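You operate a simulated robot arm through the tools that you are given. There is no shell and no other tool. Be economical: measure what you need, move in short steps, check, and stop when the job is done.

You run a simulated robot arm. Do the job below in one go: nothing can be reset, and whatever is moved stays where it is left.

Task
Put the bush from the top of the steel counter on the thrust disc on the top of the steel counter.

The check looks at the end state, three seconds after you hand in, the way a careful person would. Anything else that was tipped, shoved, dropped, spilled or broken makes it a failure.

Robot
A 6-joint arm with a two-finger parallel gripper, fixed in place. Base frame: the origin is at the foot of the arm, x ahead of it, y to its left, z up; the work surface is at about z = 0.84. Units: m, degrees, N and s.
With the tool pointing down near the work surface it reaches from about 0.26 to 0.68 m from the base axis. Its first joint turns from -66.0 to 66.0 degrees. Payload 2.9 kg.
Tool frame: the origin (TCP) lies between the finger pads and is the grasp point; the fingertips stand 0.03 m ahead of it; z points along the fingers, y is the line along which they close. Largest opening 0.11 m; finger width 0.02, thickness 0.01; the body of the gripper, 0.048 by 0.112 m, starts 0.055 m behind the TCP.
Orientation is that of the tool frame in the base frame, as a unit quaternion [w, x, y, z]. With the fingers straight down and closing along the base's y, the tool's x points along the base's -x, its y along +y and its z along -z.

Tools
- The arm moves only by the tool apply_moves. Its argument "motion" is one flat list of numbers, 7 for each row, row after row: the finger opening in cm, from 0 to 11, then the shift along the base's x, y, z in cm, then the turn, a rotation vector about the base's x, y, z in degrees. In form: [fingers, x, y, z, ax, ay, az, fingers, x, y, z, ax, ay, az, ...]. A call has 1 to 10 rows; each row is the pose to reach, as a shift and turn from the pose commanded when the call began. Rows are played at 5 a second. More than 0.05 m and 8.6 degrees between two rows, or a gripper value outside its range, and nothing of the call is played. Where a pose cannot be reached the arm comes as near as it can. A force on the tool above 40 N (or 10 N above the force at the start of the call, whichever is more), or a blocked arm, ends the call early, and 0.2 s more pass. The fingers move at their own pace (about 0.108 m/s each) and stop on an object; they squeeze with about 39 N. The grip force told is the motor's: it shows also when the fingers shut on nothing. Time passes only in rows, and 0.2 s behind the last, so rows that repeat a pose let the fingers close. It gives the time, the measured TCP pose, the force on the tool (base axes), the opening and the grip force at its end, in the units of the frame above (readings bear some noise).
- Cameras (640 x 400 px; columns grow to the right, rows downward): "scene" is fixed at [0.0614, 0.4178, 1.4008]; the picture's right is [-0.89, -0.45, 0.00], its down [-0.19, 0.37, -0.91] and it looks along [0.41, -0.81, -0.41] (base axes); focal length 325 px, centre (320, 200). "wrist" rides on the gripper at [-0.036, 0, -0.057] in the tool frame; the picture's right is [0.00, -1.00, 0.00], its down [0.97, 0.00, -0.24] and it looks along [0.24, 0.00, 0.97] (tool axes); focal length 218 px, centre (320, 200). There is no depth. A picture from a camera that has moved, and an enlarged one, comes with that camera's place and axes in the base frame and with its lens.
- camera(camera): a new picture of that camera. The clock stands still meanwhile.
- inspect(camera, box): a new picture of the part [left, top, right, bottom] of that camera's present view, enlarged. The clock stands still meanwhile.
- close_job(): hands the job in; it is judged then, once.

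Work in short steps. Places have to be worked out from the pictures, the camera data and where the tool is seen: move nearer, look again, correct. Check each grasp and each placing, and mend what went wrong. You have 90 turns and 38 pictures in all, those below and enlarged ones among them. Open the gripper and draw the arm clear of the work before you hand the job in, unless the task says otherwise; then end with one line.

The tools are called after "Request:" by a JSON object that holds its "name" and its "arguments". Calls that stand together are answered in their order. apply_moves: Moves the arm, as the interface text tells. Its arguments: {"type":"object","properties":{"motion":{"type":"array","items":{"type":"number"}}},"required":["motion"]} The other tools are called the same way: camera (camera) takes a picture; inspect (camera, box) takes an enlarged picture of a part of a camera's view; close_job () hands the job in.

At the start:

```text
time: 0.0
tool_pos: [0.382, -0.0978, 1.1458]
tool_rot: [0.0, 0.001, 1.0, 0.0]
wrist_force: [0.4, -0.4, 0.5]
grip_width: 0.1101
gripper_force: 0.0
```

scene: 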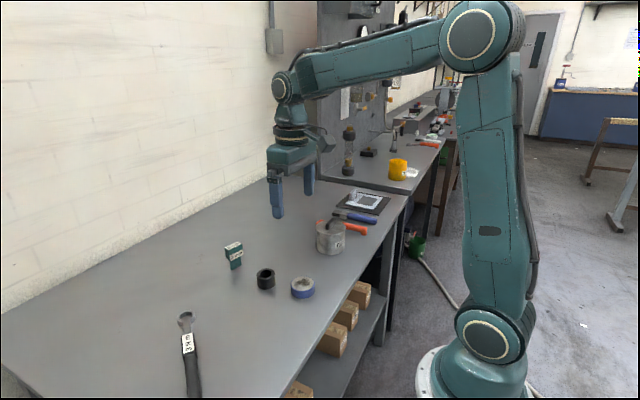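
wrist: 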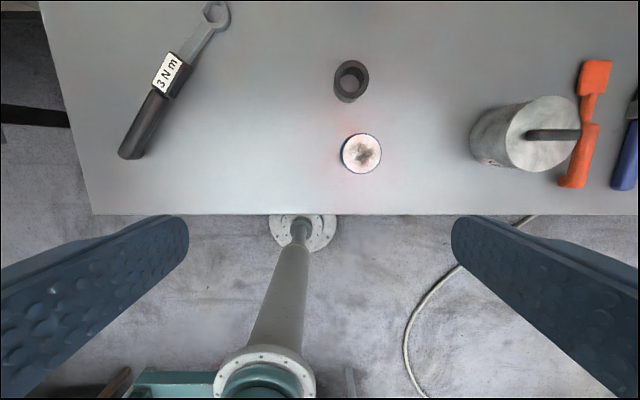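

The wrist view shows a black ring near (0.51,-0.14), which is probably the bush, and a blue-rimmed disc near (0.41,-0.16). I'll enlarge both views to measure them.

Request:
{"name": "inspect", "arguments": {"camera": "scene", "box": [210, 220, 370, 320]}}

Request:
{"name": "inspect", "arguments": {"camera": "wrist", "box": [270, 40, 430, 190]}}

```text
4.00 times, centred on (290, 270) of scene
camera zoom: at [0.0614, 0.4178, 1.4008], right [-0.89, -0.45, 0.0], down [-0.19, 0.37, -0.91], along [0.41, -0.81, -0.41], focal length 1298 px, centre (440, -80)
```

zoom: 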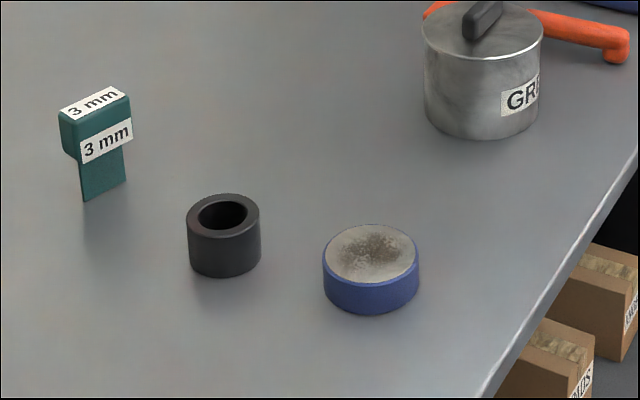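

```text
2.67 times, centred on (350, 115) of wrist
camera zoom: at [0.418, -0.0966, 1.2034], right [0.0, -1.0, 0.0], down [-0.97, 0.0, 0.24], along [-0.24, 0.0, -0.97], focal length 582 px, centre (240, 427)
```

zoom: 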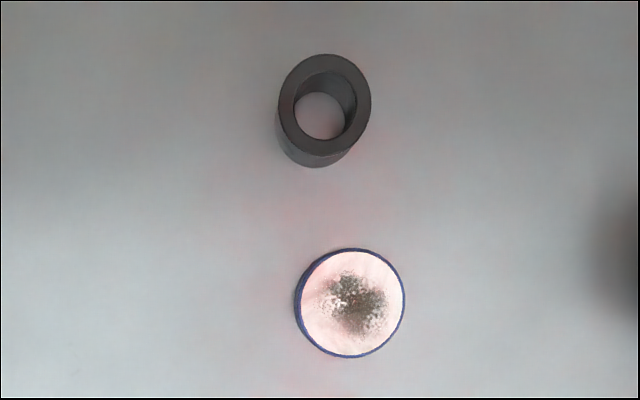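

Bush: about 47 mm in diameter and 30 mm tall, centred near (0.508,-0.141). Disc: about 62 mm in diameter and 21 mm tall, centred near (0.407,-0.161). I'll move above the bush to z≈1.0 and look again.

Request:
{"name": "apply_moves", "arguments": {"motion": [11, 2.5, -0.9, -2.9, 0, 0, 0, 11, 5, -1.7, -5.8, 0, 0, 0, 11, 7.6, -2.6, -8.7, 0, 0, 0, 11, 10.1, -3.4, -11.6, 0, 0, 0, 11, 12.6, -4.3, -14.6, 0, 0, 0, 11, 12.6, -4.3, -14.6, 0, 0, 0]}}

Request:
{"name": "camera", "arguments": {"camera": "wrist"}}

```text
time: 1.4
tool_pos: [0.507, -0.1398, 0.9974]
tool_rot: [0.0, 0.0, 1.0, -0.001]
wrist_force: [0.3, 0.1, 0.7]
grip_width: 0.11
gripper_force: 0.0
```

```text
33 pictures are left
camera wrist: at [0.544, -0.1399, 1.0556], right [0.0, -1.0, 0.0], down [-0.97, 0.0, 0.24], along [-0.24, 0.0, -0.97], focal length 218 px, centre (320, 200)
```

wrist: 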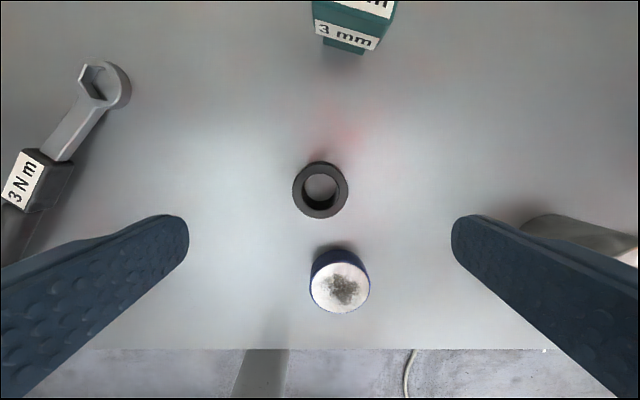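

The bush is centred under the tool, at (0.507,-0.140). I'll descend to TCP z≈0.878, which puts the fingertips about 8 mm above the counter, and close.

Request:
{"name": "apply_moves", "arguments": {"motion": [11, 0, 0, -4, 0, 0, 0, 11, 0, 0, -8, 0, 0, 0, 9, 0, 0, -10.5, 0, 0, 0, 8, 0, 0, -11.9, 0, 0, 0, 7, 0, 0, -11.9, 0, 0, 0, 5.5, 0, 0, -11.9, 0, 0, 0, 4, 0, 0, -11.9, 0, 0, 0, 4, 0, 0, -11.9, 0, 0, 0]}}

Request:
{"name": "camera", "arguments": {"camera": "wrist"}}

```text
time: 3.2
tool_pos: [0.5057, -0.1396, 0.8802]
tool_rot: [0.0, 0.0, 1.0, 0.0]
wrist_force: [-0.1, 0.1, -0.9]
grip_width: 0.0459
gripper_force: 39.1
```

```text
32 pictures are left
camera wrist: at [0.5424, -0.1401, 0.9382], right [0.0, -1.0, 0.0], down [-0.97, 0.0, 0.24], along [-0.24, 0.0, -0.97], focal length 218 px, centre (320, 200)
```

wrist: 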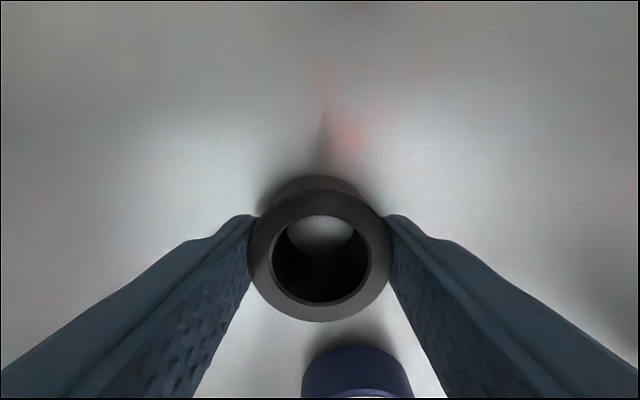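

The grip is firm at 46 mm and centred. I'll lift 6 cm, carry the bush over to the disc, and check from both cameras.

Request:
{"name": "apply_moves", "arguments": {"motion": [4, 0, 0, 2, 0, 0, 0, 4, 0, 0, 5, 0, 0, 0, 4, 0, 0, 6.5, 0, 0, 0, 4, -3, -0.6, 6.5, 0, 0, 0, 4, -6.5, -1.4, 6.5, 0, 0, 0, 4, -9, -2, 6.5, 0, 0, 0, 4, -10.1, -2.1, 6.5, 0, 0, 0, 4, -10.1, -2.1, 6.5, 0, 0, 0]}}

Request:
{"name": "inspect", "arguments": {"camera": "scene", "box": [210, 200, 370, 320]}}

Request:
{"name": "camera", "arguments": {"camera": "wrist"}}

```text
time: 5.0
tool_pos: [0.406, -0.1605, 0.9459]
tool_rot: [0.0, -0.001, 1.0, 0.0]
wrist_force: [-0.7, -1.0, -2.7]
grip_width: 0.0463
gripper_force: 39.3
```

```text
3.33 times, centred on (290, 260) of scene
camera zoom: at [0.0614, 0.4178, 1.4008], right [-0.89, -0.45, 0.0], down [-0.19, 0.37, -0.91], along [0.41, -0.81, -0.41], focal length 1082 px, centre (420, 0)
```

zoom: 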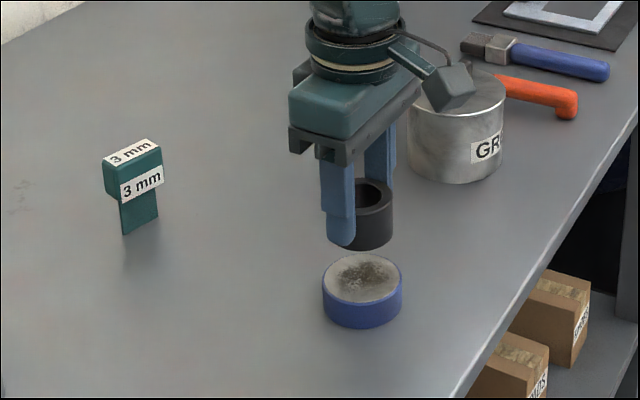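

```text
30 pictures are left
camera wrist: at [0.4421, -0.1609, 1.004], right [0.0, -1.0, 0.0], down [-0.97, 0.0, 0.24], along [-0.24, 0.0, -0.97], focal length 218 px, centre (320, 200)
```

wrist: 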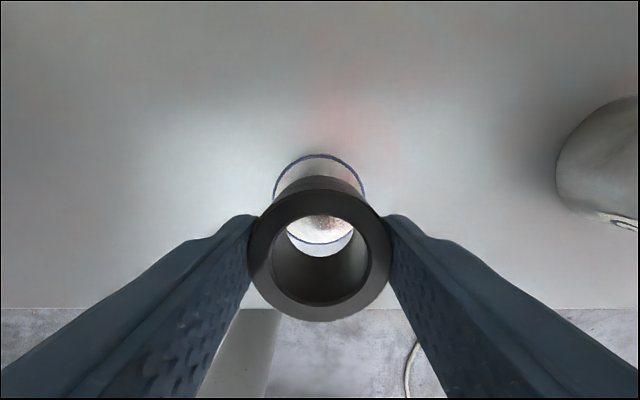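

From the wrist view the disc centre is (0.407,-0.1605), directly under the bush. Contact should come near TCP z≈0.901, so I'll lower to just above that and check the gap.

Request:
{"name": "apply_moves", "arguments": {"motion": [4, 0, 0, -1.5, 0, 0, 0, 4, 0, 0, -3, 0, 0, 0, 4, 0, 0, -3.8, 0, 0, 0, 4, 0, 0, -3.8, 0, 0, 0]}}

Request:
{"name": "inspect", "arguments": {"camera": "scene", "box": [270, 230, 334, 290]}}

```text
time: 6.0
tool_pos: [0.4056, -0.1601, 0.9083]
tool_rot: [0.0, 0.0, 1.0, 0.0]
wrist_force: [0.0, 0.6, -2.4]
grip_width: 0.0458
gripper_force: 38.7
```

```text
6.67 times, centred on (302, 260) of scene
camera zoom: at [0.0614, 0.4178, 1.4008], right [-0.89, -0.45, 0.0], down [-0.19, 0.37, -0.91], along [0.41, -0.81, -0.41], focal length 2164 px, centre (440, -200)
```

zoom: 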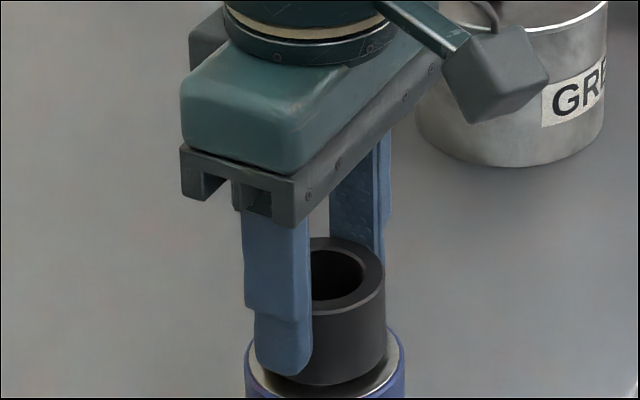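

There is still a small gap. I'll creep down a few millimetres and watch the force.

Request:
{"name": "apply_moves", "arguments": {"motion": [4, 0, 0, -0.2, 0, 0, 0, 4, 0, 0, -0.4, 0, 0, 0, 4, 0, 0, -0.4, 0, 0, 0]}}

```text
time: 6.8
tool_pos: [0.4062, -0.1605, 0.9045]
tool_rot: [0.0, 0.0, 1.0, 0.0]
wrist_force: [-0.3, 0.8, -2.6]
grip_width: 0.0461
gripper_force: 38.9
```

No contact yet; continuing in 1 mm steps.

Request:
{"name": "apply_moves", "arguments": {"motion": [4, 0, 0, -0.1, 0, 0, 0, 4, 0, 0, -0.2, 0, 0, 0, 4, 0, 0, -0.2, 0, 0, 0]}}

Request:
{"name": "inspect", "arguments": {"camera": "scene", "box": [270, 245, 334, 305]}}

```text
time: 7.6
tool_pos: [0.4055, -0.1603, 0.9036]
tool_rot: [0.001, -0.001, 1.0, -0.001]
wrist_force: [-8.7, 0.5, 28.3]
grip_width: 0.0461
gripper_force: 39.2
```

```text
6.67 times, centred on (302, 275) of scene
camera zoom: at [0.0608, 0.4179, 1.4008], right [-0.89, -0.45, 0.0], down [-0.19, 0.37, -0.91], along [0.41, -0.81, -0.41], focal length 2164 px, centre (440, -300)
```

zoom: 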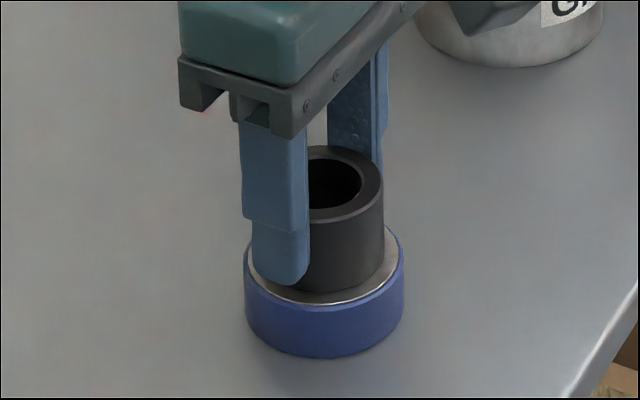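

The bush is seated, with 28 N of contact force. I'll ease up 1 mm to unload it, then open gradually.

Request:
{"name": "apply_moves", "arguments": {"motion": [4, 0, 0, 0.1, 0, 0, 0, 4, 0, 0, 0.1, 0, 0, 0, 5, 0, 0, 0.1, 0, 0, 0, 6, 0, 0, 0.1, 0, 0, 0, 7.5, 0, 0, 0.1, 0, 0, 0, 7.5, 0, 0, 0.1, 0, 0, 0]}}

Request:
{"name": "camera", "arguments": {"camera": "wrist"}}

```text
time: 9.0
tool_pos: [0.4071, -0.1615, 0.9021]
tool_rot: [0.001, 0.0, 1.0, 0.0]
wrist_force: [0.4, 0.4, -0.1]
grip_width: 0.0751
gripper_force: 0.1
```

```text
27 pictures are left
camera wrist: at [0.4436, -0.1611, 0.9607], right [0.0, -1.0, 0.0], down [-0.97, 0.0, 0.24], along [-0.24, 0.0, -0.97], focal length 218 px, centre (320, 200)
```

wrist: 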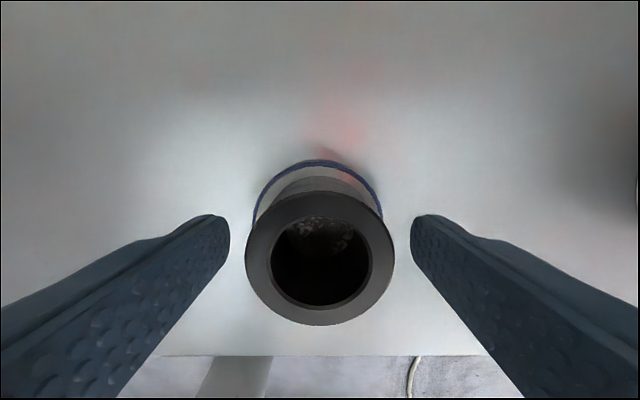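

The bush is released and standing on the disc. I'll draw straight up and clear, then verify.

Request:
{"name": "apply_moves", "arguments": {"motion": [7.5, 0, 0, 2, 0, 0, 0, 7.5, 0, 0, 5, 0, 0, 0, 7.5, 0, 0, 9, 0, 0, 0, 9, 0, 0, 13, 0, 0, 0, 11, 0, 0, 17, 0, 0, 0, 11, 0, 0, 20, 0, 0, 0, 11, 0, 0, 20, 0, 0, 0]}}

Request:
{"name": "inspect", "arguments": {"camera": "scene", "box": [210, 200, 370, 320]}}

Request:
{"name": "inspect", "arguments": {"camera": "wrist", "box": [240, 130, 400, 260]}}

```text
time: 10.6
tool_pos: [0.405, -0.1624, 1.1031]
tool_rot: [0.0, 0.001, 1.0, 0.0]
wrist_force: [-0.2, 0.7, 0.0]
grip_width: 0.1096
gripper_force: 0.0
```

```text
3.33 times, centred on (290, 260) of scene
camera zoom: at [0.0614, 0.4178, 1.4008], right [-0.89, -0.45, 0.0], down [-0.19, 0.37, -0.91], along [0.41, -0.81, -0.41], focal length 1082 px, centre (420, 0)
```

zoom: 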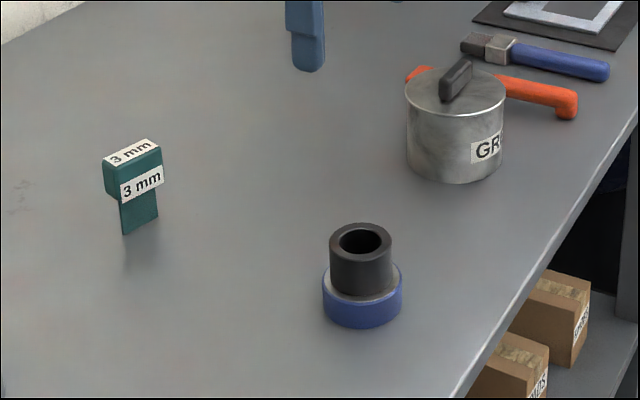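

```text
3.08 times, centred on (320, 195) of wrist
camera zoom: at [0.4422, -0.1614, 1.1609], right [0.0, -1.0, 0.0], down [-0.97, 0.0, 0.24], along [-0.24, 0.0, -0.97], focal length 672 px, centre (320, 215)
```

zoom: 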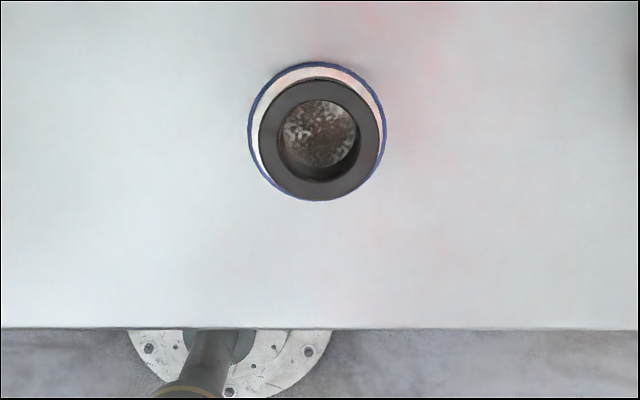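

The bush stands upright and centred on the disc, nothing else has moved, and the arm is clear. I'm handing in.

Request:
{"name": "close_job", "arguments": {}}

```text
The job is handed in.
```

The bush is standing upright, centred on the thrust disc, with the gripper open, the arm drawn clear and nothing else disturbed.
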